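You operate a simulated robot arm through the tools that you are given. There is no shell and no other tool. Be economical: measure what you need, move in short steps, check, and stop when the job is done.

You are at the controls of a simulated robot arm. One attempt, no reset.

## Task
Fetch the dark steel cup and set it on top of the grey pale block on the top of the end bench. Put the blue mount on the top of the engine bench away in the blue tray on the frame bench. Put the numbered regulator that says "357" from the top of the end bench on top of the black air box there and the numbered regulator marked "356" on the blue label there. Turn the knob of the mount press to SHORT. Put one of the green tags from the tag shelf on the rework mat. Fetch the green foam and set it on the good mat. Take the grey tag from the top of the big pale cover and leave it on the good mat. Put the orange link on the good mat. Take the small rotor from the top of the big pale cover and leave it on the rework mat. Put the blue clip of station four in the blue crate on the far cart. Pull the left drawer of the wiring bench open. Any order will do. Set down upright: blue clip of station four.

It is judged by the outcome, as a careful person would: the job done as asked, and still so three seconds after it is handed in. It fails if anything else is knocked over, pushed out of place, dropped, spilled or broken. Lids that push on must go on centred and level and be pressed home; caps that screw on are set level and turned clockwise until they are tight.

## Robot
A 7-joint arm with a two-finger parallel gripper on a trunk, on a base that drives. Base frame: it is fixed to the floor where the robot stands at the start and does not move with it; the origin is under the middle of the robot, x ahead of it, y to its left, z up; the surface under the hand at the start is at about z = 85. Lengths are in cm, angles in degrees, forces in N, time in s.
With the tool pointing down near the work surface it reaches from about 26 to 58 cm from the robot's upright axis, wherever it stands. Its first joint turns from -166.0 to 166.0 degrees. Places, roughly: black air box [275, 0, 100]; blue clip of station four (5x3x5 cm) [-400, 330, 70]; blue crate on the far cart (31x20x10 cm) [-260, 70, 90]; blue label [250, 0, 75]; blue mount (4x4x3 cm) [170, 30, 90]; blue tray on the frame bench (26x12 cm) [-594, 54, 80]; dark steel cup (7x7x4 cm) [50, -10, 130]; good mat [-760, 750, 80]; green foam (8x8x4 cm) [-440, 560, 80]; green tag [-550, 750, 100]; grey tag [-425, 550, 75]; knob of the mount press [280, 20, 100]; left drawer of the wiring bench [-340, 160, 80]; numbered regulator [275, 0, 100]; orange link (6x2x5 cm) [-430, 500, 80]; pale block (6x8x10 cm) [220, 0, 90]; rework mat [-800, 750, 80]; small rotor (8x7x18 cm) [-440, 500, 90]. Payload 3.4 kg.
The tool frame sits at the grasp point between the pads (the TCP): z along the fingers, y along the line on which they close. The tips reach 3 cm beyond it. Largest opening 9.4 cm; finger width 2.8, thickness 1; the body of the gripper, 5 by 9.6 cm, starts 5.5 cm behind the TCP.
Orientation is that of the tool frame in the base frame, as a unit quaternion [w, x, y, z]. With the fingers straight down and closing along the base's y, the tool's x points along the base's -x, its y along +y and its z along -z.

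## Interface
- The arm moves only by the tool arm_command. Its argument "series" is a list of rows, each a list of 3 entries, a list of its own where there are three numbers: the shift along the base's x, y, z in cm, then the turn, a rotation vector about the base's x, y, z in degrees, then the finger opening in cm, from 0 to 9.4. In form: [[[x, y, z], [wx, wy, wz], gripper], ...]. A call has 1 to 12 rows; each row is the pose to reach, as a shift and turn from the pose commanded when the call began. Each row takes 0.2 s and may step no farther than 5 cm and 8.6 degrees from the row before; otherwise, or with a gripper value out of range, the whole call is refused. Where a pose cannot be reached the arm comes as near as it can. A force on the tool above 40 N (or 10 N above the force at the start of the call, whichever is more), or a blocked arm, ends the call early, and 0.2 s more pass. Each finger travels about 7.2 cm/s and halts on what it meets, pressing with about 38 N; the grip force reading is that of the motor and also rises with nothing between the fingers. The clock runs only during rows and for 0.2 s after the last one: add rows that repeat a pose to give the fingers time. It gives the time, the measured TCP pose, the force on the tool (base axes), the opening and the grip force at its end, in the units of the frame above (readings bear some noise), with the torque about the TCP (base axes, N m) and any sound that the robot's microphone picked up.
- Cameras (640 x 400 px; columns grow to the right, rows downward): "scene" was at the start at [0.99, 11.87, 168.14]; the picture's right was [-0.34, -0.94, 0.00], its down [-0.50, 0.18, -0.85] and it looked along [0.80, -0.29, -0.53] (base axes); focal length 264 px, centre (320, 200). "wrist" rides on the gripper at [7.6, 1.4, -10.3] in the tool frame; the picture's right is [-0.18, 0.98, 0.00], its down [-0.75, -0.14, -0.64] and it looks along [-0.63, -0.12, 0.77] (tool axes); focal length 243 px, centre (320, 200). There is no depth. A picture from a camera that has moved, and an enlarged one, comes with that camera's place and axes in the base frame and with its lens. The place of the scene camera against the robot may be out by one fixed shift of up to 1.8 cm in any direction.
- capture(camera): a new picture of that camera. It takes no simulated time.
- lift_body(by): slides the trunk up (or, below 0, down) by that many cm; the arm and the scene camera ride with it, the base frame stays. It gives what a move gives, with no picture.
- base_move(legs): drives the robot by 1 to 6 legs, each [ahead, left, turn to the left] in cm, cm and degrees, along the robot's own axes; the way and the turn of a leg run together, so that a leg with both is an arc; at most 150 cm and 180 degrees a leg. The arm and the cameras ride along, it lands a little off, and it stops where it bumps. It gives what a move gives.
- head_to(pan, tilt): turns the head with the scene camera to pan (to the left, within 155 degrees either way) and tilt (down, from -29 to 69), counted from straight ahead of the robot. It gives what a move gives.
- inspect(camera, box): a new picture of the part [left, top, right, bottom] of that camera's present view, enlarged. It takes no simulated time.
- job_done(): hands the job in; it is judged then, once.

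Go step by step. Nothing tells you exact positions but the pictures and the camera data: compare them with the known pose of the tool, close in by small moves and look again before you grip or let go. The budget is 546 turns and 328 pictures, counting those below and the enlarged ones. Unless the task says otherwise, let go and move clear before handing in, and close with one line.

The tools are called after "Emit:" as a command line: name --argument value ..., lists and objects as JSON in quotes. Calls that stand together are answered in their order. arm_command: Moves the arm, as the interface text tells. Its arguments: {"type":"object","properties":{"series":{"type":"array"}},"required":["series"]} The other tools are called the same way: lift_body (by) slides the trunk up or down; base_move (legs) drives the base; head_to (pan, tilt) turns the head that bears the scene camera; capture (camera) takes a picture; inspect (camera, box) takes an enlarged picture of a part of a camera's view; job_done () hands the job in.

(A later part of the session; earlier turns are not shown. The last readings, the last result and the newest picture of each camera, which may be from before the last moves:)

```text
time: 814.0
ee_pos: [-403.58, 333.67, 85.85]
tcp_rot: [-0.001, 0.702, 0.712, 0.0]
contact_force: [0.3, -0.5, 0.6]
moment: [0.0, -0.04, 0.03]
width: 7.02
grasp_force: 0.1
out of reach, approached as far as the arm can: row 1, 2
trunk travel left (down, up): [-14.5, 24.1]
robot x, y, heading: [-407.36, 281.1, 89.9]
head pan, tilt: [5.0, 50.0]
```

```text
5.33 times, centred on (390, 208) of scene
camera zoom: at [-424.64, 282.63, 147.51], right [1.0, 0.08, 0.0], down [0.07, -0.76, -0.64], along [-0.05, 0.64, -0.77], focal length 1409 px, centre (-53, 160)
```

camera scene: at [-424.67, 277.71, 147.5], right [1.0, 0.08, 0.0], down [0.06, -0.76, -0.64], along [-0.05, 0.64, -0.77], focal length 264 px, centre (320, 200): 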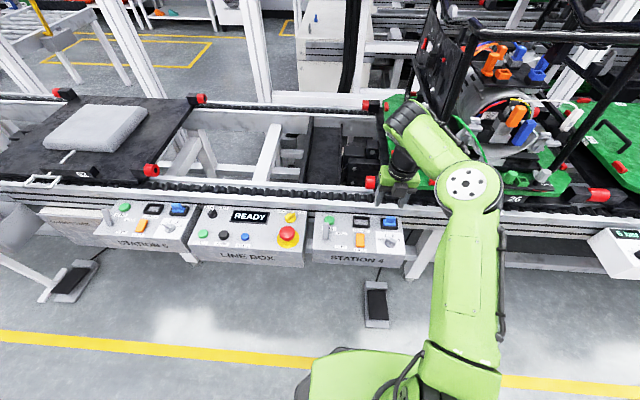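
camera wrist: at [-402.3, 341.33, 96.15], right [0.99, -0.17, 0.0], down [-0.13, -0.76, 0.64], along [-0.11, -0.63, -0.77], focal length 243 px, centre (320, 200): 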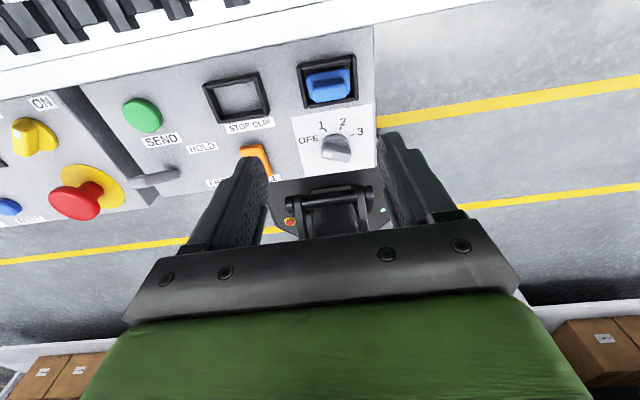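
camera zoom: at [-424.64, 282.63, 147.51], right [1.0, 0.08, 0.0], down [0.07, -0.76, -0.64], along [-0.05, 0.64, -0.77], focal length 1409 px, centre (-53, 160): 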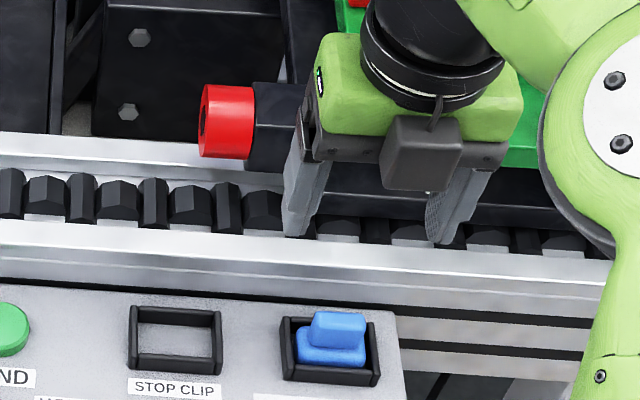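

Emit:
arm_command --series '[[[0.5, 0.8, -3], [0, 0, 0], 7], [[0.9, 1.5, -7], [0, 0, 0], 7], [[0.9, 1.5, -7], [0, 0, 0], 7]]'

Emit:
capture --camera "wrist"

Emit:
inspect --camera "scene" --box '[340, 170, 440, 245]'

```text
time: 814.8
ee_pos: [-402.88, 334.58, 79.22]
tcp_rot: [0.0, 0.702, 0.713, 0.001]
contact_force: [0.6, -0.3, 0.4]
moment: [0.01, 0.01, 0.02]
width: 7.0
grasp_force: 0.1
out of reach, approached as far as the arm can: row 1, 2, 3
trunk travel left (down, up): [-14.5, 24.1]
robot x, y, heading: [-407.29, 280.78, 90.0]
head pan, tilt: [5.0, 50.0]
```

```text
104 pictures are left
camera wrist: at [-401.55, 342.22, 89.42], right [0.99, -0.17, 0.0], down [-0.13, -0.76, 0.64], along [-0.11, -0.63, -0.77], focal length 243 px, centre (320, 200)
```

wrist: 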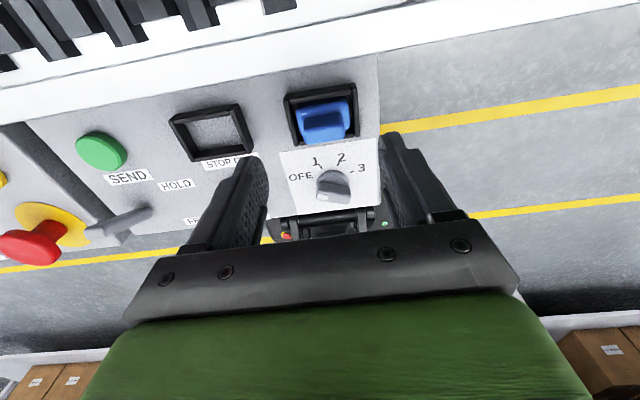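

```text
5.33 times, centred on (390, 208) of scene
camera zoom: at [-424.65, 282.64, 147.51], right [1.0, 0.08, 0.0], down [0.07, -0.76, -0.64], along [-0.05, 0.64, -0.77], focal length 1409 px, centre (-53, 160)
```

zoom: 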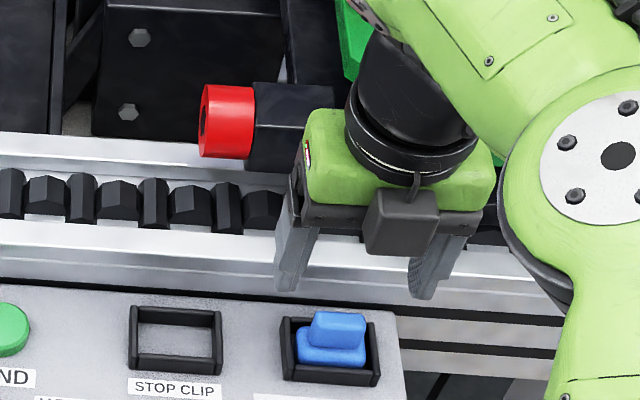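

Emit:
base_move --legs '[[3, 0, 0]]'

Emit:
capture --camera "wrist"

```text
time: 815.7
ee_pos: [-402.73, 337.65, 79.04]
tcp_rot: [0.001, 0.701, 0.713, 0.0]
contact_force: [-0.8, -0.1, -0.2]
moment: [0.02, 0.0, -0.01]
width: 6.99
grasp_force: 0.0
trunk travel left (down, up): [-14.5, 24.1]
robot x, y, heading: [-407.01, 284.65, 89.9]
head pan, tilt: [5.0, 50.0]
```

```text
102 pictures are left
camera wrist: at [-401.54, 345.33, 89.34], right [0.99, -0.17, 0.0], down [-0.13, -0.75, 0.64], along [-0.11, -0.63, -0.77], focal length 243 px, centre (320, 200)
```

wrist: 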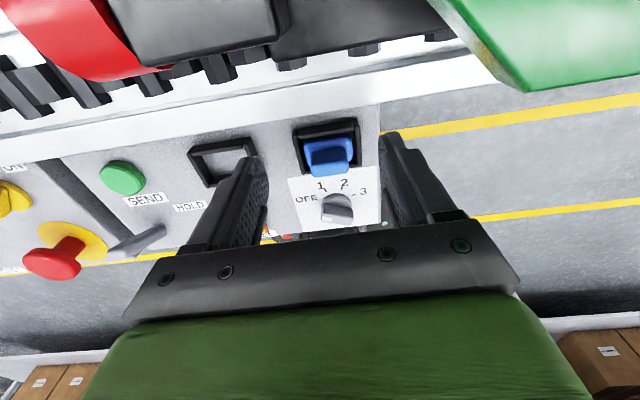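

Emit:
arm_command --series '[[[0.1, -2.4, 0], [0, 0, 0], 6.5], [[0.1, -2.4, -3], [0, 0, 0], 6.5], [[0.1, -2.4, -5], [0, 0, 0], 6.5], [[0.1, -2.4, -5], [0, 0, 0], 6.5]]'

Emit:
capture --camera "wrist"

Emit:
inspect --camera "scene" --box '[340, 180, 440, 255]'

```text
time: 816.7
ee_pos: [-402.78, 335.17, 74.06]
tcp_rot: [0.001, 0.701, 0.713, 0.0]
contact_force: [-0.2, -0.6, -0.5]
moment: [0.01, -0.01, -0.02]
width: 6.49
grasp_force: 0.0
trunk travel left (down, up): [-14.5, 24.1]
robot x, y, heading: [-407.23, 284.28, 90.0]
head pan, tilt: [5.0, 50.0]
```

```text
101 pictures are left
camera wrist: at [-401.56, 342.79, 84.4], right [0.99, -0.17, 0.0], down [-0.13, -0.76, 0.64], along [-0.11, -0.63, -0.77], focal length 243 px, centre (320, 200)
```

wrist: 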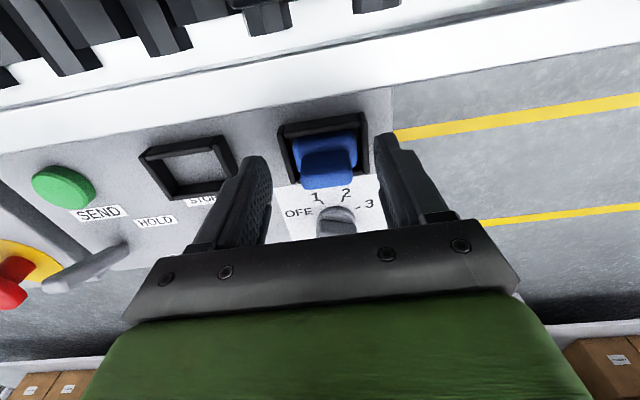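

```text
5.33 times, centred on (390, 218) of scene
camera zoom: at [-424.64, 285.62, 147.51], right [1.0, 0.08, 0.0], down [0.07, -0.76, -0.64], along [-0.05, 0.64, -0.77], focal length 1409 px, centre (-53, 107)
```

zoom: 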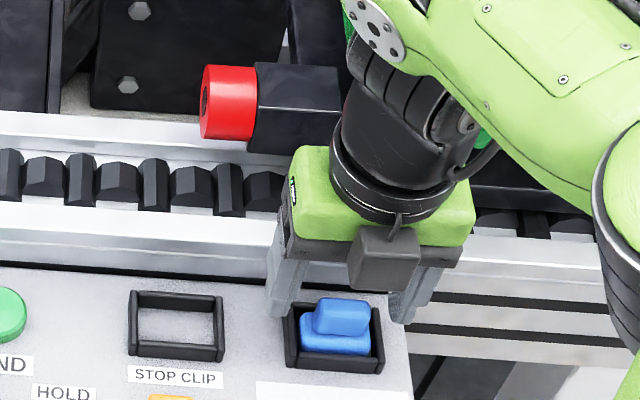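

Emit:
arm_command --series '[[[0, 0, -0.7], [0, 0, 0], 6.2], [[0, 0, -1.4], [0, 0, 0], 6.2], [[0, 0, -1.4], [0, 0, 0], 5], [[0, 0, -1.4], [0, 0, 0], 3.8], [[0, 0, -1.4], [0, 0, 0], 2.2], [[0, 0, -1.4], [0, 0, 0], 2]]'

Emit:
capture --camera "wrist"

```text
time: 818.1
ee_pos: [-402.71, 335.29, 72.53]
tcp_rot: [0.0, 0.702, 0.712, 0.001]
contact_force: [0.4, 0.1, -0.4]
moment: [-0.02, 0.0, 0.02]
width: 4.28
grasp_force: 38.5
trunk travel left (down, up): [-14.5, 24.1]
robot x, y, heading: [-407.46, 283.81, 90.0]
head pan, tilt: [5.0, 50.0]
```

```text
99 pictures are left
camera wrist: at [-401.44, 342.79, 82.98], right [0.99, -0.17, 0.0], down [-0.13, -0.76, 0.64], along [-0.11, -0.63, -0.77], focal length 243 px, centre (320, 200)
```

wrist: 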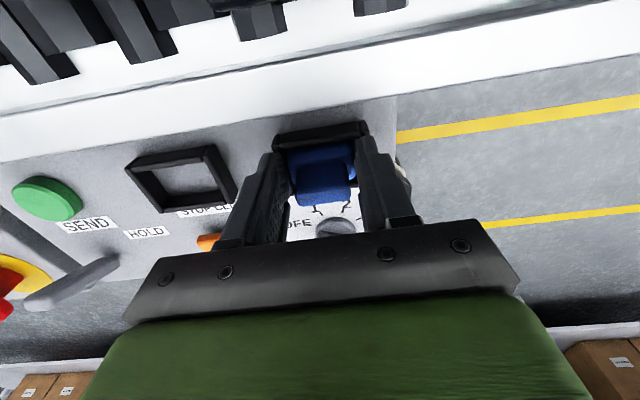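

Emit:
arm_command --series '[[[0, 0, 0.8], [0, 0, 0], 2], [[0, 0, 2], [0, 0, 0], 2], [[0, 0, 4], [0, 0, 0], 2], [[0, -0.5, 7], [0, 0, 0], 2], [[0, -1, 10], [0, 0, 0], 2], [[0, -1, 10], [0, 0, 0], 2]]'

Emit:
capture --camera "wrist"

Emit:
inspect --camera "scene" --box '[320, 160, 440, 250]'

```text
time: 819.5
ee_pos: [-402.62, 334.15, 82.69]
tcp_rot: [0.001, 0.701, 0.713, 0.002]
contact_force: [-0.2, 0.4, -0.5]
moment: [-0.05, 0.0, -0.01]
width: 4.27
grasp_force: 37.8
trunk travel left (down, up): [-14.5, 24.1]
robot x, y, heading: [-407.41, 284.22, 90.0]
head pan, tilt: [5.0, 50.0]
```

```text
98 pictures are left
camera wrist: at [-401.36, 341.83, 93.03], right [0.99, -0.17, 0.0], down [-0.13, -0.76, 0.64], along [-0.11, -0.63, -0.77], focal length 243 px, centre (320, 200)
```

wrist: 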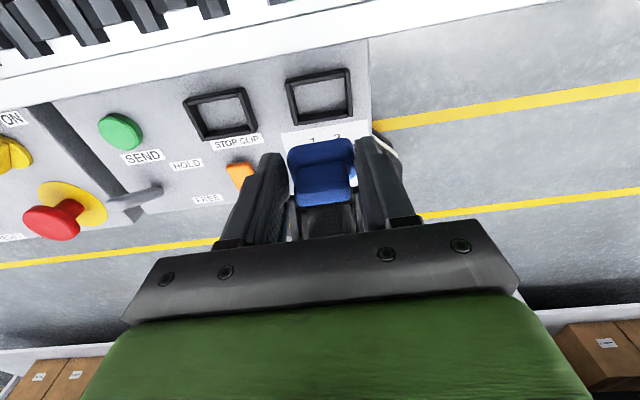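

```text
4.44 times, centred on (380, 205) of scene
camera zoom: at [-424.63, 285.66, 147.51], right [1.0, 0.08, 0.0], down [0.06, -0.76, -0.64], along [-0.05, 0.64, -0.77], focal length 1174 px, centre (53, 178)
```

zoom: 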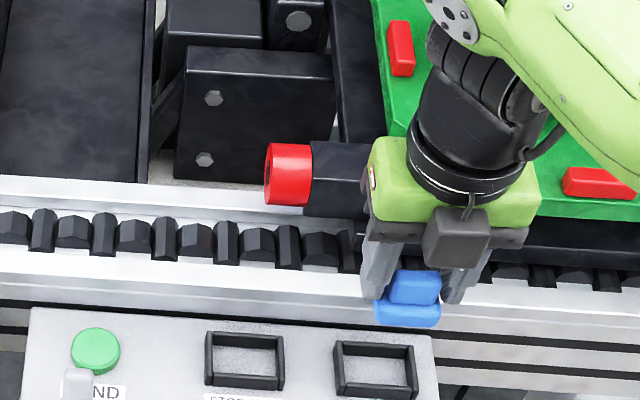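

Clip held upright. Backing into the aisle and turning towards the centre benches to find the wiring bench and far cart.

Emit:
lift_body --by 22

Emit:
base_move --legs '[[-32, 0, 0], [0, 0, -90], [50, 0, 0], [0, 0, -90]]'

Emit:
head_to --pan 20 --tilt 28

Emit:
capture --camera "scene"

```text
time: 821.8
ee_pos: [-402.62, 334.15, 104.67]
tcp_rot: [0.0, 0.701, 0.713, 0.002]
contact_force: [0.7, -0.5, -0.2]
moment: [-0.01, 0.01, 0.04]
width: 4.27
grasp_force: 38.4
trunk travel left (down, up): [-36.5, 2.1]
robot x, y, heading: [-407.58, 283.8, 90.0]
head pan, tilt: [5.0, 50.0]
```

```text
time: 834.2
ee_pos: [-365.51, 200.87, 104.65]
tcp_rot: [0.0, -0.693, 0.721, 0.001]
contact_force: [0.2, -0.5, 0.5]
moment: [0.0, 0.01, -0.01]
width: 4.25
grasp_force: 38.4
trunk travel left (down, up): [-36.5, 2.1]
robot x, y, heading: [-358.38, 250.45, -93.1]
head pan, tilt: [5.0, 50.0]
```

```text
time: 835.1
ee_pos: [-365.57, 200.85, 104.72]
tcp_rot: [-0.001, -0.693, 0.721, 0.001]
contact_force: [0.5, -0.3, 0.1]
moment: [0.02, -0.01, -0.01]
width: 4.28
grasp_force: 37.6
trunk travel left (down, up): [-36.5, 2.1]
robot x, y, heading: [-358.25, 250.69, -93.2]
head pan, tilt: [20.0, 28.0]
```

```text
96 pictures are left
camera scene: at [-341.43, 246.7, 172.76], right [-0.96, -0.29, 0.0], down [-0.14, 0.45, -0.88], along [0.25, -0.85, -0.47], focal length 264 px, centre (320, 200)
```

scene: 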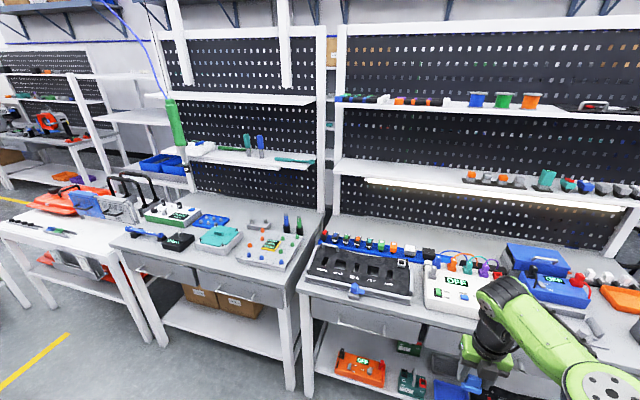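

The wiring bench is here, and the crate (-265, 70) is reached from the other aisle, so I'll deliver the clip first, going around the far end.

Emit:
base_move --legs '[[-10, 0, 3], [0, -150, 0], [0, -150, 0], [0, -150, 0], [0, -35, 0]]'

Emit:
head_to --pan 0 --tilt 30

Emit:
capture --camera "scene"

```text
time: 859.5
ee_pos: [-855.89, 222.09, 104.72]
tcp_rot: [0.0, -0.704, 0.71, 0.0]
contact_force: [-0.4, 0.1, -0.7]
moment: [-0.01, 0.01, 0.02]
width: 4.26
grasp_force: 37.8
trunk travel left (down, up): [-36.5, 2.1]
robot x, y, heading: [-849.85, 272.09, -91.5]
head pan, tilt: [20.0, 28.0]
```

```text
time: 860.3
ee_pos: [-855.88, 222.2, 104.74]
tcp_rot: [-0.001, -0.704, 0.71, 0.001]
contact_force: [-0.6, 0.8, 0.1]
moment: [0.03, -0.01, 0.01]
width: 4.29
grasp_force: 37.5
trunk travel left (down, up): [-36.5, 2.1]
robot x, y, heading: [-849.85, 272.24, -91.6]
head pan, tilt: [0.0, 30.0]
```

```text
95 pictures are left
camera scene: at [-836.35, 268.31, 172.45], right [-1.0, 0.03, 0.0], down [0.01, 0.5, -0.87], along [-0.02, -0.87, -0.5], focal length 264 px, centre (320, 200)
```

scene: 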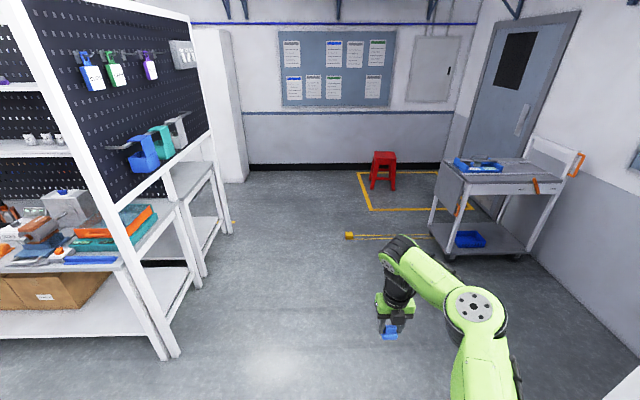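

Emit:
base_move --legs '[[0, 14, 1.5], [150, 0, 0], [147, 0, 0], [0, 0, 90], [150, 0, 0], [150, 0, 0]]'

Emit:
head_to --pan 15 --tilt 18

Emit:
capture --camera "scene"

```text
time: 893.8
ee_pos: [-474.66, -22.07, 104.74]
tcp_rot: [0.001, 1.0, 0.015, 0.0]
contact_force: [-0.7, -0.3, 0.2]
moment: [0.02, 0.02, 0.0]
width: 4.27
grasp_force: 37.9
trunk travel left (down, up): [-36.5, 2.1]
robot x, y, heading: [-524.63, -17.7, 0.5]
head pan, tilt: [0.0, 30.0]
```

```text
time: 894.6
ee_pos: [-474.67, -22.1, 104.64]
tcp_rot: [0.001, 1.0, 0.015, -0.001]
contact_force: [-0.4, 0.4, -1.4]
moment: [0.01, 0.03, -0.03]
width: 4.28
grasp_force: 38.1
trunk travel left (down, up): [-36.5, 2.1]
robot x, y, heading: [-525.12, -17.83, 0.6]
head pan, tilt: [15.0, 18.0]
```

```text
94 pictures are left
camera scene: at [-523.36, -0.68, 174.38], right [0.27, -0.96, 0.0], down [-0.3, -0.08, -0.95], along [0.92, 0.26, -0.31], focal length 264 px, centre (320, 200)
```

scene: 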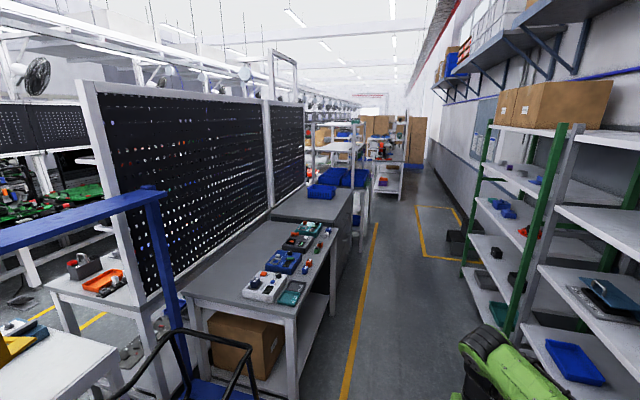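

The blue crate sits on the grey cabinet at about (-255, 73). Driving up beside it.

Emit:
base_move --legs '[[0, -3, -0.6], [130, 0, 0], [130, 0, 0], [0, 0, 90]]'

Emit:
head_to --pan 15 --tilt 40

Emit:
capture --camera "scene"

```text
time: 911.5
ee_pos: [-259.68, 28.7, 104.75]
tcp_rot: [0.001, 0.714, 0.701, 0.001]
contact_force: [0.0, -0.7, -0.4]
moment: [0.02, 0.03, -0.02]
width: 4.27
grasp_force: 37.9
trunk travel left (down, up): [-36.5, 2.1]
robot x, y, heading: [-266.29, -21.24, 88.0]
head pan, tilt: [15.0, 18.0]
```

```text
time: 912.3
ee_pos: [-259.82, 28.69, 104.78]
tcp_rot: [0.0, 0.713, 0.701, 0.0]
contact_force: [0.2, 0.0, -0.7]
moment: [0.01, -0.02, 0.02]
width: 4.28
grasp_force: 37.9
trunk travel left (down, up): [-36.5, 2.1]
robot x, y, heading: [-265.84, -21.14, 87.7]
head pan, tilt: [15.0, 40.0]
```

```text
93 pictures are left
camera scene: at [-284.82, -18.61, 170.93], right [0.97, 0.22, 0.0], down [0.14, -0.63, -0.77], along [-0.17, 0.75, -0.64], focal length 264 px, centre (320, 200)
```

scene: 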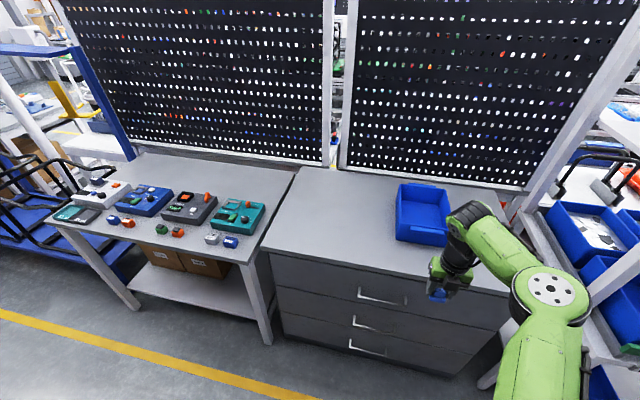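

Emit:
base_move --legs '[[0, -2, 2], [20, 0, 0]]'

Emit:
head_to --pan 5 --tilt 50

Emit:
capture --camera "scene"

```text
time: 914.3
ee_pos: [-259.46, 49.04, 104.74]
tcp_rot: [0.0, 0.7, 0.714, 0.001]
contact_force: [0.6, 0.5, -0.6]
moment: [0.01, 0.01, -0.03]
width: 4.29
grasp_force: 38.1
trunk travel left (down, up): [-36.5, 2.1]
robot x, y, heading: [-264.07, -1.21, 89.6]
head pan, tilt: [15.0, 40.0]
```

```text
time: 915.0
ee_pos: [-259.48, 48.97, 104.72]
tcp_rot: [0.0, 0.701, 0.713, 0.001]
contact_force: [0.2, 0.0, -0.6]
moment: [0.02, 0.0, 0.02]
width: 4.26
grasp_force: 37.6
trunk travel left (down, up): [-36.5, 2.1]
robot x, y, heading: [-264.16, -1.57, 90.0]
head pan, tilt: [5.0, 50.0]
```

```text
92 pictures are left
camera scene: at [-281.4, 0.34, 169.51], right [1.0, 0.09, 0.0], down [0.07, -0.76, -0.64], along [-0.06, 0.64, -0.77], focal length 264 px, centre (320, 200)
```

scene: 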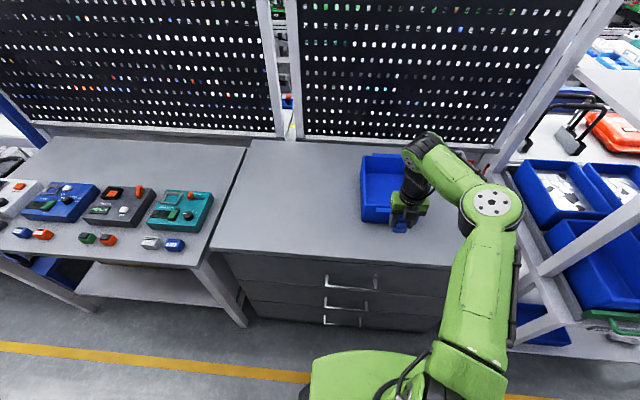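

Emit:
base_move --legs '[[18, 0, 0]]'

Emit:
arm_command --series '[[[0, 2, 0], [0, 0, 0], 2], [[0, 4, 0], [0, 0, 0], 2], [[0, 4, 0], [0, 0, 0], 2]]'

Emit:
capture --camera "scene"

Emit:
capture --camera "wrist"

```text
time: 916.5
ee_pos: [-259.46, 64.8, 104.61]
tcp_rot: [0.001, 0.701, 0.713, 0.0]
contact_force: [-0.1, 0.5, -0.2]
moment: [0.01, -0.01, 0.01]
width: 4.26
grasp_force: 38.2
trunk travel left (down, up): [-36.5, 2.1]
robot x, y, heading: [-264.42, 14.55, 90.0]
head pan, tilt: [5.0, 50.0]
stopped in leg 1: the robot was blocked; the commanded pose is now the measured one
```

```text
time: 917.3
ee_pos: [-259.0, 68.09, 104.85]
tcp_rot: [-0.001, 0.701, 0.714, 0.0]
contact_force: [0.0, 0.4, 0.2]
moment: [0.02, 0.0, 0.01]
width: 4.26
grasp_force: 38.0
out of reach, approached as far as the arm can: row 2, 3
trunk travel left (down, up): [-36.5, 2.1]
robot x, y, heading: [-264.2, 14.57, 90.1]
head pan, tilt: [5.0, 50.0]
```

```text
91 pictures are left
camera scene: at [-281.38, 16.22, 169.5], right [1.0, 0.09, 0.0], down [0.07, -0.76, -0.64], along [-0.06, 0.64, -0.77], focal length 264 px, centre (320, 200)
```

scene: 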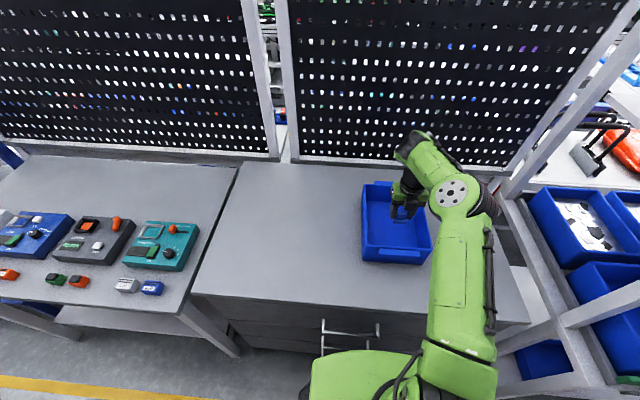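

```text
90 pictures are left
camera wrist: at [-257.81, 75.7, 115.04], right [0.99, -0.17, 0.0], down [-0.13, -0.76, 0.64], along [-0.11, -0.63, -0.77], focal length 243 px, centre (320, 200)
```

wrist: 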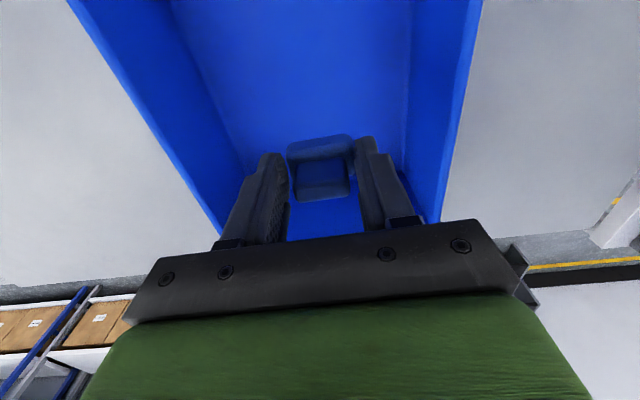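

Emit:
base_move --legs '[[-1.5, 0, 0]]'

Emit:
arm_command --series '[[[0, 1.5, -3], [0, 0, 0], 2], [[0, 1.5, -6], [0, 0, 0], 2], [[0, 1.5, -9], [0, 0, 0], 2], [[0, 1.5, -9], [0, 0, 0], 2]]'

Emit:
capture --camera "wrist"

Emit:
inspect --camera "scene" --box '[340, 160, 460, 270]'

```text
time: 918.1
ee_pos: [-259.03, 66.51, 104.77]
tcp_rot: [0.0, 0.701, 0.714, 0.0]
contact_force: [0.4, -0.4, -0.7]
moment: [0.02, 0.01, 0.02]
width: 4.29
grasp_force: 38.1
trunk travel left (down, up): [-36.5, 2.1]
robot x, y, heading: [-263.95, 13.02, 89.7]
head pan, tilt: [5.0, 50.0]
```

```text
time: 919.1
ee_pos: [-258.73, 66.66, 95.8]
tcp_rot: [-0.001, 0.7, 0.714, 0.001]
contact_force: [0.0, 0.0, -0.3]
moment: [0.02, 0.01, 0.0]
width: 4.28
grasp_force: 37.7
out of reach, approached as far as the arm can: row 1, 2, 3, 4
trunk travel left (down, up): [-36.5, 2.1]
robot x, y, heading: [-264.08, 12.76, 90.1]
head pan, tilt: [5.0, 50.0]
```

```text
89 pictures are left
camera wrist: at [-257.61, 74.2, 106.03], right [0.99, -0.17, 0.0], down [-0.13, -0.76, 0.64], along [-0.11, -0.63, -0.77], focal length 243 px, centre (320, 200)
```

wrist: 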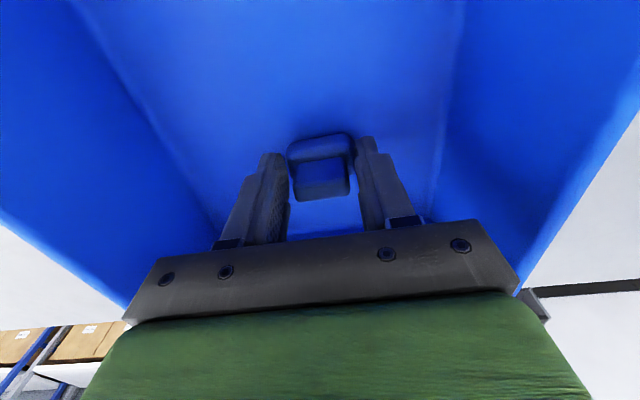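

```text
3.64 times, centred on (400, 215) of scene
camera zoom: at [-281.38, 14.53, 169.5], right [1.0, 0.09, 0.0], down [0.07, -0.76, -0.64], along [-0.06, 0.64, -0.77], focal length 960 px, centre (29, 146)
```

zoom: 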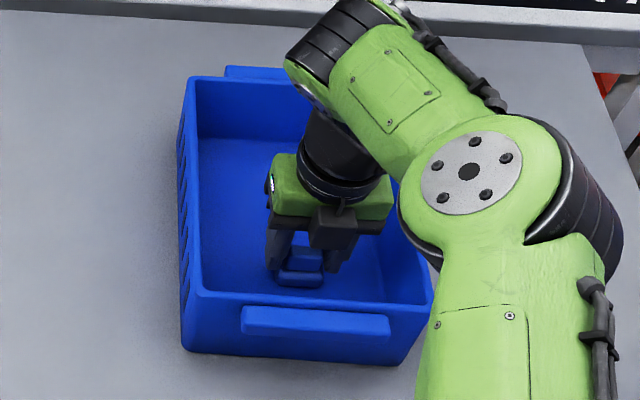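

Emit:
arm_command --series '[[[0, 0, -1], [0, 0, 0], 2], [[0, 0, -2], [0, 0, 0], 2], [[0, 0, -3], [0, 0, 0], 2], [[0, 0, -3], [0, 0, 0], 2]]'

```text
time: 919.8
ee_pos: [-258.71, 66.75, 93.96]
tcp_rot: [-0.003, 0.702, 0.712, 0.003]
contact_force: [-2.1, -8.1, 18.6]
moment: [-0.39, -0.3, -0.22]
width: 4.28
grasp_force: 38.5
trunk travel left (down, up): [-36.5, 2.1]
robot x, y, heading: [-264.38, 13.45, 90.1]
head pan, tilt: [5.0, 50.0]
stopped in row 3: the force on the tool passed its limit at 57 N (the readings are from after the stop); the commanded pose is now the measured one
```

Emit:
arm_command --series '[[[0, 0, 0.2], [0, 0, 0], 4.5], [[0, 0, 0.2], [0, 0, 0], 5.6], [[0, 0, 0.2], [0, 0, 0], 6.5], [[0, 0, 0.2], [0, 0, 0], 6.5]]'

Emit:
capture --camera "wrist"

Emit:
inspect --camera "scene" --box '[360, 190, 440, 260]'

```text
time: 920.8
ee_pos: [-258.8, 66.86, 93.85]
tcp_rot: [-0.002, 0.7, 0.714, 0.003]
contact_force: [-4.6, 1.7, 10.2]
moment: [-0.11, -0.16, -0.01]
width: 6.2
grasp_force: 0.0
trunk travel left (down, up): [-36.5, 2.1]
robot x, y, heading: [-264.26, 13.11, 89.9]
head pan, tilt: [5.0, 50.0]
```

```text
87 pictures are left
camera wrist: at [-257.66, 74.32, 104.35], right [0.99, -0.17, 0.0], down [-0.13, -0.76, 0.64], along [-0.11, -0.63, -0.77], focal length 243 px, centre (320, 200)
```

wrist: 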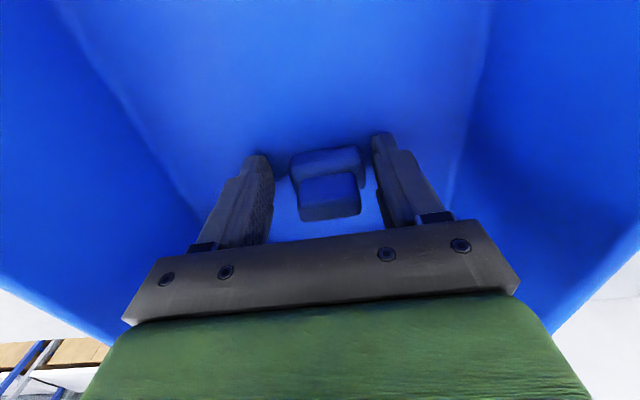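

```text
5.71 times, centred on (400, 225) of scene
camera zoom: at [-281.51, 14.48, 169.49], right [1.0, 0.09, 0.0], down [0.07, -0.76, -0.64], along [-0.06, 0.64, -0.77], focal length 1509 px, centre (-137, 57)
```

zoom: 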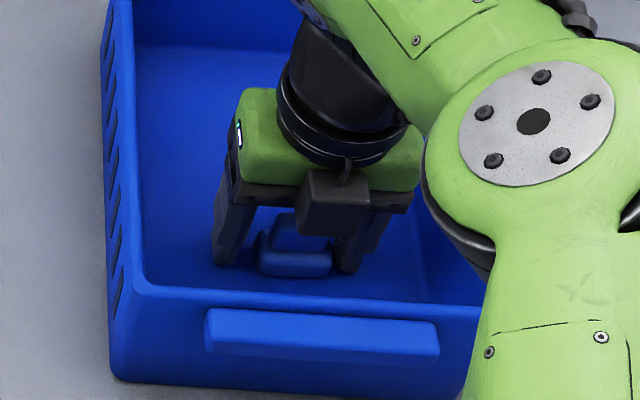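

Clip stands upright in the crate. Lifting straight out.

Emit:
arm_command --series '[[[0, 0, 1], [0, 0, 0], 6.5], [[0, 0, 3], [0, 0, 0], 6.5], [[0, 0, 7], [0, 0, 0], 6.5], [[0, 0, 11], [0, 0, 0], 6.5], [[0, -2, 14], [0, 0, 0], 6.5], [[0, -2, 14], [0, 0, 0], 6.5]]'

Emit:
inspect --camera "scene" --box '[350, 170, 450, 270]'

```text
time: 922.2
ee_pos: [-258.9, 64.89, 108.04]
tcp_rot: [-0.002, 0.7, 0.714, 0.003]
contact_force: [0.5, 0.8, -0.2]
moment: [0.02, 0.0, -0.02]
width: 6.5
grasp_force: 0.1
out of reach, approached as far as the arm can: row 4
trunk travel left (down, up): [-36.5, 2.1]
robot x, y, heading: [-264.11, 12.94, 90.2]
head pan, tilt: [5.0, 50.0]
```

```text
4.00 times, centred on (400, 220) of scene
camera zoom: at [-281.43, 14.66, 169.49], right [1.0, 0.09, 0.0], down [0.07, -0.76, -0.64], along [-0.06, 0.64, -0.77], focal length 1056 px, centre (0, 120)
```

zoom: 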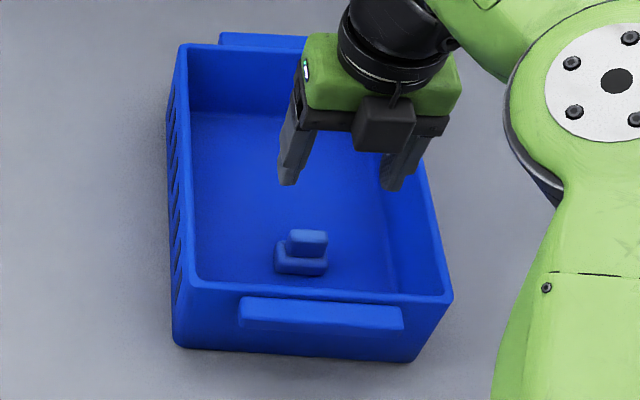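

Now back around to the wiring bench for the drawer.

Emit:
base_move --legs '[[-38, 0, 0], [0, 0, 90], [150, 0, 0], [150, 0, 0], [150, 0, 0], [122, 0, 0]]'

Emit:
head_to --pan 0 --tilt 25

Emit:
capture --camera "scene"

```text
time: 955.3
ee_pos: [-886.54, -21.69, 108.08]
tcp_rot: [-0.003, -0.003, 1.0, -0.001]
contact_force: [-0.2, -1.0, -0.1]
moment: [0.02, 0.03, 0.0]
width: 6.49
grasp_force: 0.1
trunk travel left (down, up): [-36.5, 2.1]
robot x, y, heading: [-835.26, -27.74, 179.6]
head pan, tilt: [5.0, 50.0]
```

```text
time: 956.2
ee_pos: [-886.5, -21.68, 108.1]
tcp_rot: [-0.003, -0.004, 1.0, 0.0]
contact_force: [-0.2, -0.5, -1.3]
moment: [0.0, -0.04, 0.0]
width: 6.48
grasp_force: 0.0
trunk travel left (down, up): [-36.5, 2.1]
robot x, y, heading: [-834.52, -27.69, 179.2]
head pan, tilt: [0.0, 25.0]
```

```text
84 pictures are left
camera scene: at [-839.65, -43.01, 173.24], right [0.01, 1.0, 0.0], down [0.42, 0.0, -0.91], along [-0.91, 0.01, -0.42], focal length 264 px, centre (320, 200)
```

scene: 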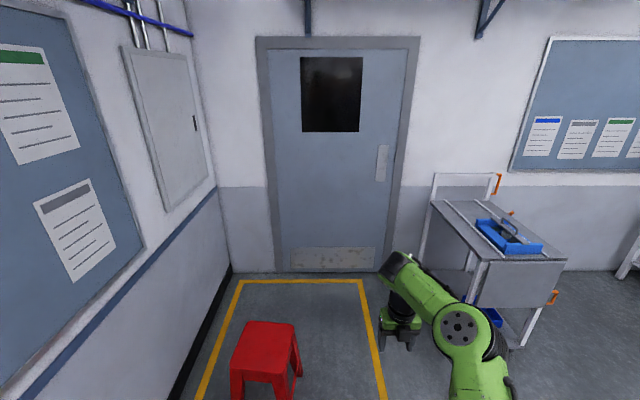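

Emit:
base_move --legs '[[0, 0, -90], [145, 0, 0], [138, 0, 0], [0, 0, -90], [150, 0, 0], [150, 0, 0]]'

Emit:
base_move --legs '[[150, 0, 0], [30, 0, 0], [0, 0, -90]]'

Emit:
head_to --pan 15 --tilt 40

Emit:
capture --camera "scene"

```text
time: 991.5
ee_pos: [-474.93, 245.17, 108.14]
tcp_rot: [0.0, 1.0, 0.008, 0.004]
contact_force: [-0.3, -0.3, 0.0]
moment: [-0.01, 0.0, -0.02]
width: 6.48
grasp_force: 0.0
trunk travel left (down, up): [-36.5, 2.1]
robot x, y, heading: [-526.74, 250.52, -0.3]
head pan, tilt: [0.0, 25.0]
```

```text
time: 1004.3
ee_pos: [-355.35, 194.91, 108.08]
tcp_rot: [-0.002, -0.702, 0.712, -0.004]
contact_force: [-0.6, -0.4, -0.8]
moment: [0.0, -0.02, 0.01]
width: 6.49
grasp_force: 0.1
trunk travel left (down, up): [-36.5, 2.1]
robot x, y, heading: [-348.27, 246.36, -91.8]
head pan, tilt: [0.0, 25.0]
```

```text
time: 1005.1
ee_pos: [-355.3, 194.82, 108.07]
tcp_rot: [-0.002, -0.701, 0.713, -0.003]
contact_force: [0.3, 0.1, 0.0]
moment: [-0.04, 0.02, 0.02]
width: 6.52
grasp_force: 0.1
trunk travel left (down, up): [-36.5, 2.1]
robot x, y, heading: [-348.48, 246.35, -91.8]
head pan, tilt: [15.0, 40.0]
```

```text
83 pictures are left
camera scene: at [-332.46, 243.43, 170.93], right [-0.97, -0.23, 0.0], down [-0.15, 0.63, -0.77], along [0.17, -0.75, -0.64], focal length 264 px, centre (320, 200)
```

scene: 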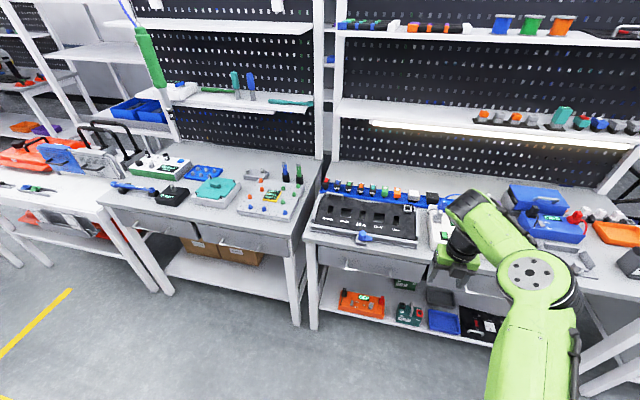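

Emit:
inspect --camera "scene" --box '[290, 210, 450, 310]'

Emit:
inspect --camera "scene" --box '[100, 180, 310, 290]'

```text
4.00 times, centred on (370, 260) of scene
camera zoom: at [-332.46, 243.43, 170.93], right [-0.97, -0.23, 0.0], down [-0.15, 0.63, -0.77], along [0.17, -0.75, -0.64], focal length 1056 px, centre (120, -40)
```

zoom: 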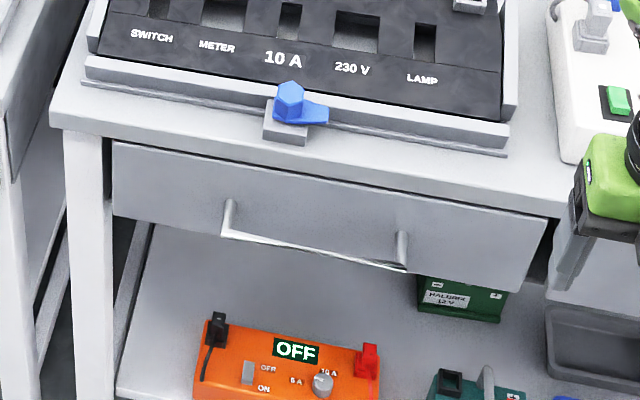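

```text
3.05 times, centred on (205, 235) of scene
camera zoom: at [-332.46, 243.43, 170.93], right [-0.97, -0.23, 0.0], down [-0.15, 0.63, -0.77], along [0.17, -0.75, -0.64], focal length 805 px, centre (670, 93)
```

zoom: 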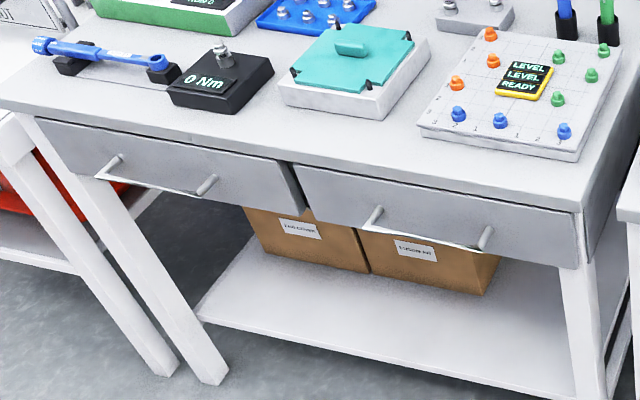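

The left drawer's bar handle runs along x at about (-338, 174, z≈76). I'll roll the hand 90° and tilt it forward so the fingers close above and below the bar. First the roll.

Emit:
base_move --legs '[[-8, 15, 1.8]]'

Emit:
arm_command --series '[[[0, 0, 0], [0, 0, 8.4], 5], [[0, 0, 0], [0, 0, 16.8], 5], [[0, 0, 0], [0, 0, 25.2], 5], [[0, 0, 0], [0, 0, 33.6], 5], [[0, 0, 0], [0, 0, 42], 5], [[0, 0, 0], [0, 0, 50], 5], [[0, 0, 0], [0, 0, 58], 5], [[0, 0, 0], [0, 0, 66], 5], [[0, 0, 0], [0, 0, 74], 5], [[0, 0, 0], [0, 0, 82], 5], [[0, 0, 0], [0, 0, 89], 5]]'

```text
time: 1006.5
ee_pos: [-338.54, 202.43, 108.13]
tcp_rot: [0.002, 0.713, -0.701, 0.003]
contact_force: [0.6, 0.0, -0.3]
moment: [0.0, 0.01, 0.02]
width: 6.48
grasp_force: 0.0
trunk travel left (down, up): [-36.5, 2.1]
robot x, y, heading: [-333.59, 253.85, -90.2]
head pan, tilt: [15.0, 40.0]
```

```text
time: 1009.0
ee_pos: [-338.58, 202.35, 108.0]
tcp_rot: [-0.001, 1.0, 0.001, 0.003]
contact_force: [0.4, -0.8, 0.2]
moment: [0.04, -0.04, 0.03]
width: 4.99
grasp_force: 0.0
trunk travel left (down, up): [-36.5, 2.1]
robot x, y, heading: [-333.25, 254.09, -90.1]
head pan, tilt: [15.0, 40.0]
```

Emit:
arm_command --series '[[[0, 0, 0], [-8.4, 0, 0], 5], [[0, 0, 0], [-16.8, 0, 0], 5], [[0, 0, 0], [-25.2, 0, 0], 5], [[0, 0, 0], [-33.6, 0, 0], 5], [[0, 0, 0], [-42, 0, 0], 5], [[0, 0, 0], [-50.4, 0, 0], 5], [[0, 0, 0], [-58.8, 0, 0], 5], [[0, 0, 0], [-67, 0, 0], 5], [[0, 0, 0], [-75, 0, 0], 5], [[0, 0, 0], [-75, 0, 0], 5]]'

Emit:
capture --camera "scene"

```text
time: 1011.1
ee_pos: [-338.61, 202.53, 108.08]
tcp_rot: [0.607, 0.795, 0.002, 0.002]
contact_force: [-0.7, -0.3, -0.8]
moment: [-0.02, -0.03, 0.01]
width: 4.96
grasp_force: 0.0
out of reach, approached as far as the arm can: row 9
trunk travel left (down, up): [-36.5, 2.1]
robot x, y, heading: [-333.09, 253.95, -90.2]
head pan, tilt: [15.0, 40.0]
```

```text
80 pictures are left
camera scene: at [-317.3, 251.58, 170.92], right [-0.97, -0.26, 0.0], down [-0.16, 0.62, -0.77], along [0.2, -0.74, -0.64], focal length 264 px, centre (320, 200)
```

scene: 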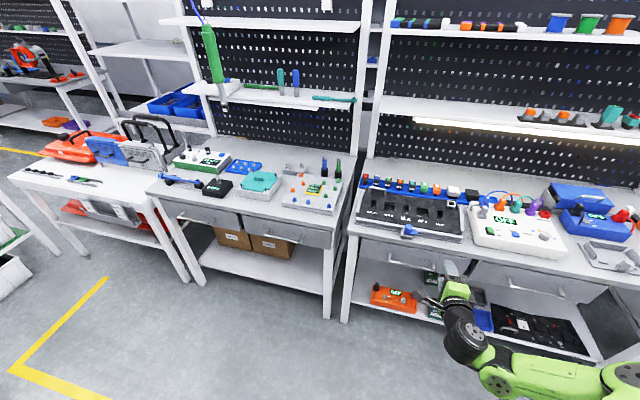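

Emit:
lift_body --by -31

Emit:
capture --camera "wrist"

Emit:
head_to --pan 5 --tilt 40

Emit:
capture --camera "scene"

```text
time: 1014.2
ee_pos: [-338.54, 202.35, 77.09]
tcp_rot: [0.608, 0.794, 0.001, 0.004]
contact_force: [-0.9, 0.1, 0.0]
moment: [-0.01, 0.04, 0.0]
width: 5.01
grasp_force: 0.0
trunk travel left (down, up): [-5.5, 33.1]
robot x, y, heading: [-333.58, 253.9, -90.1]
head pan, tilt: [15.0, 40.0]
```

```text
79 pictures are left
camera wrist: at [-331.12, 211.93, 81.11], right [-0.19, -0.26, 0.95], down [-0.76, 0.65, 0.03], along [-0.62, -0.71, -0.32], focal length 243 px, centre (320, 200)
```

wrist: 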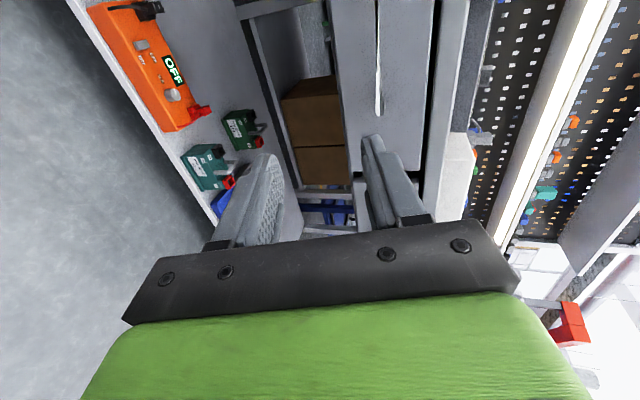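

```text
time: 1015.0
ee_pos: [-338.65, 202.41, 76.96]
tcp_rot: [0.609, 0.793, 0.001, 0.003]
contact_force: [-0.4, 0.4, 0.3]
moment: [-0.01, 0.03, -0.02]
width: 5.01
grasp_force: 0.0
trunk travel left (down, up): [-5.5, 33.1]
robot x, y, heading: [-333.11, 254.19, -90.3]
head pan, tilt: [5.0, 40.0]
```

```text
78 pictures are left
camera scene: at [-318.7, 251.36, 139.82], right [-1.0, -0.09, 0.0], down [-0.05, 0.64, -0.77], along [0.07, -0.76, -0.64], focal length 264 px, centre (320, 200)
```

scene: 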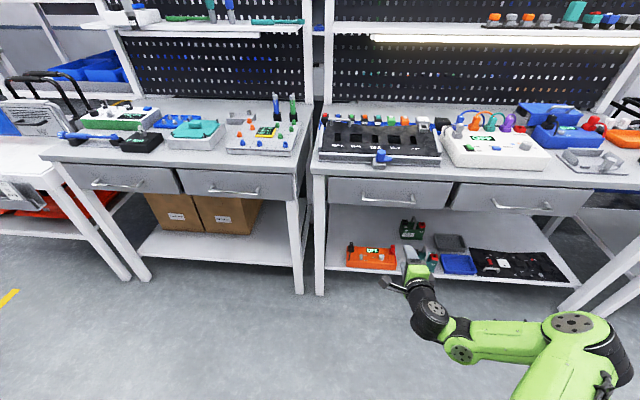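

Emit:
base_move --legs '[[17, 0, 0]]'

Emit:
arm_command --series '[[[0, 0, 0.5], [0, 0, 0], 5], [[0, 0, 0.9], [0, 0, 0], 5]]'

Emit:
capture --camera "wrist"

Emit:
inspect --camera "scene" --box '[310, 170, 470, 290]'

```text
time: 1016.4
ee_pos: [-338.44, 185.08, 76.87]
tcp_rot: [0.608, 0.794, 0.004, 0.005]
contact_force: [-0.6, 0.9, 0.1]
moment: [0.02, 0.0, 0.0]
width: 4.99
grasp_force: 0.0
trunk travel left (down, up): [-5.5, 33.1]
robot x, y, heading: [-332.93, 237.03, -89.8]
head pan, tilt: [5.0, 40.0]
```

```text
time: 1017.0
ee_pos: [-338.35, 185.17, 77.86]
tcp_rot: [0.608, 0.794, 0.003, 0.004]
contact_force: [-0.5, -0.6, 0.7]
moment: [0.01, 0.0, 0.0]
width: 4.99
grasp_force: 0.1
trunk travel left (down, up): [-5.5, 33.1]
robot x, y, heading: [-333.18, 236.95, -90.1]
head pan, tilt: [5.0, 40.0]
```

```text
77 pictures are left
camera wrist: at [-330.97, 194.84, 82.01], right [-0.18, -0.26, 0.95], down [-0.76, 0.65, 0.03], along [-0.62, -0.72, -0.32], focal length 243 px, centre (320, 200)
```

wrist: 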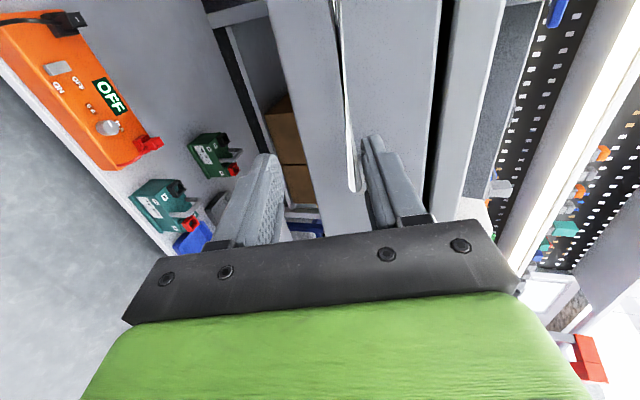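

```text
3.33 times, centred on (390, 230) of scene
camera zoom: at [-318.71, 234.28, 139.82], right [-1.0, -0.09, 0.0], down [-0.06, 0.64, -0.77], along [0.07, -0.76, -0.64], focal length 880 px, centre (87, 100)
```

zoom: 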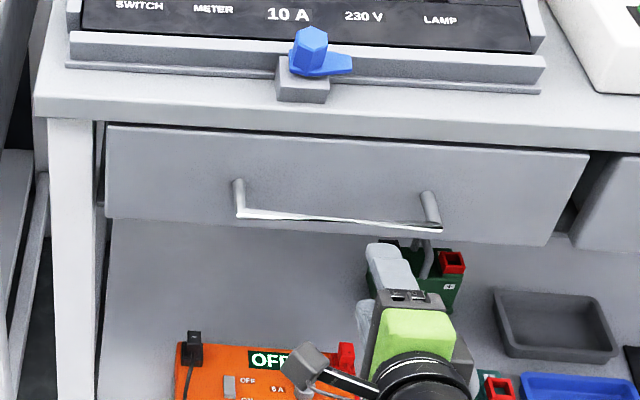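

Emit:
arm_command --series '[[[0, -3, 0], [0, 0, 0], 5], [[0, -6, -0.1], [0, 0, 0], 5], [[0, -7.5, -0.2], [0, 0, 0], 5], [[0, -7.5, -0.2], [0, 0, 0], 5]]'

Emit:
capture --camera "wrist"

Emit:
inspect --camera "scene" --box '[310, 170, 470, 290]'

```text
time: 1018.0
ee_pos: [-338.48, 177.62, 77.84]
tcp_rot: [0.608, 0.794, 0.003, 0.005]
contact_force: [0.2, 0.4, 0.5]
moment: [0.03, 0.01, -0.03]
width: 5.0
grasp_force: 0.0
trunk travel left (down, up): [-5.5, 33.1]
robot x, y, heading: [-333.39, 236.57, -89.8]
head pan, tilt: [5.0, 40.0]
```

```text
75 pictures are left
camera wrist: at [-331.11, 187.35, 81.8], right [-0.19, -0.26, 0.95], down [-0.76, 0.65, 0.03], along [-0.62, -0.72, -0.32], focal length 243 px, centre (320, 200)
```

wrist: 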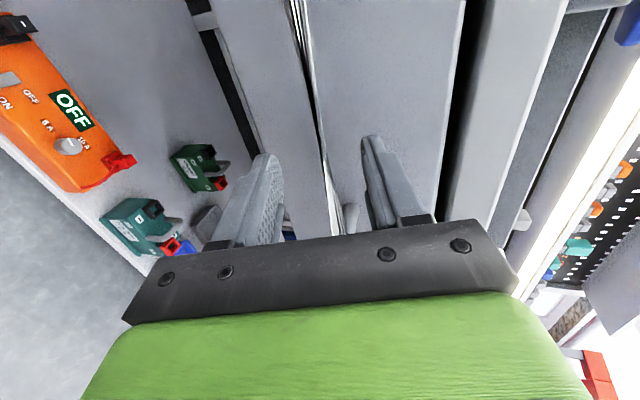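

```text
3.33 times, centred on (390, 230) of scene
camera zoom: at [-318.7, 234.28, 139.82], right [-1.0, -0.09, 0.0], down [-0.06, 0.64, -0.77], along [0.07, -0.76, -0.64], focal length 880 px, centre (87, 100)
```

zoom: 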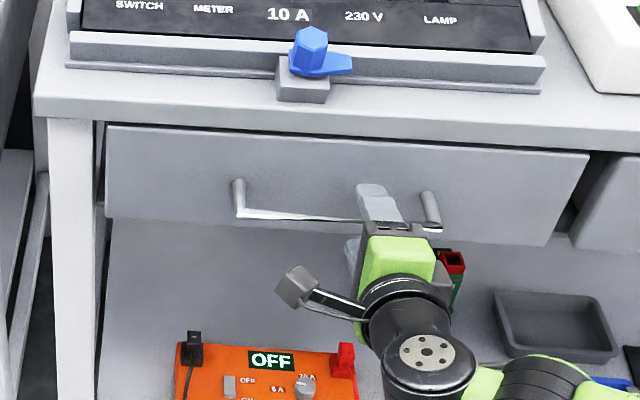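

Emit:
arm_command --series '[[[2, 0, 0], [0, 0, 0], 5], [[4, -0.7, -0.1], [0, 0, 0], 5], [[4, -1.5, -0.3], [0, 0, 0], 5], [[4, -1.5, -0.3], [0, 0, 0], 3.5], [[4, -1.5, -0.3], [0, 0, 0], 2], [[4, -1.5, -0.3], [0, 0, 0], 0.3], [[4, -1.5, -0.3], [0, 0, 0], 0.3]]'

Emit:
capture --camera "wrist"

```text
time: 1019.6
ee_pos: [-334.57, 176.22, 77.86]
tcp_rot: [0.611, 0.792, 0.002, 0.005]
contact_force: [-0.1, -2.3, 22.6]
moment: [0.1, 0.2, -0.15]
width: 1.81
grasp_force: 44.9
trunk travel left (down, up): [-5.5, 33.1]
robot x, y, heading: [-333.24, 237.13, -89.8]
head pan, tilt: [5.0, 40.0]
```

```text
73 pictures are left
camera wrist: at [-327.11, 185.91, 81.81], right [-0.19, -0.25, 0.95], down [-0.76, 0.65, 0.02], along [-0.62, -0.72, -0.31], focal length 243 px, centre (320, 200)
```

wrist: 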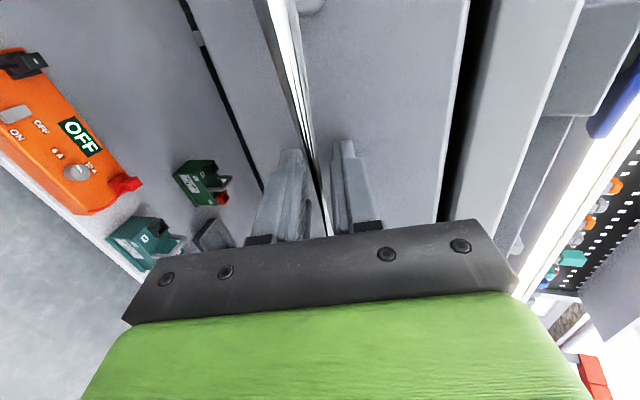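

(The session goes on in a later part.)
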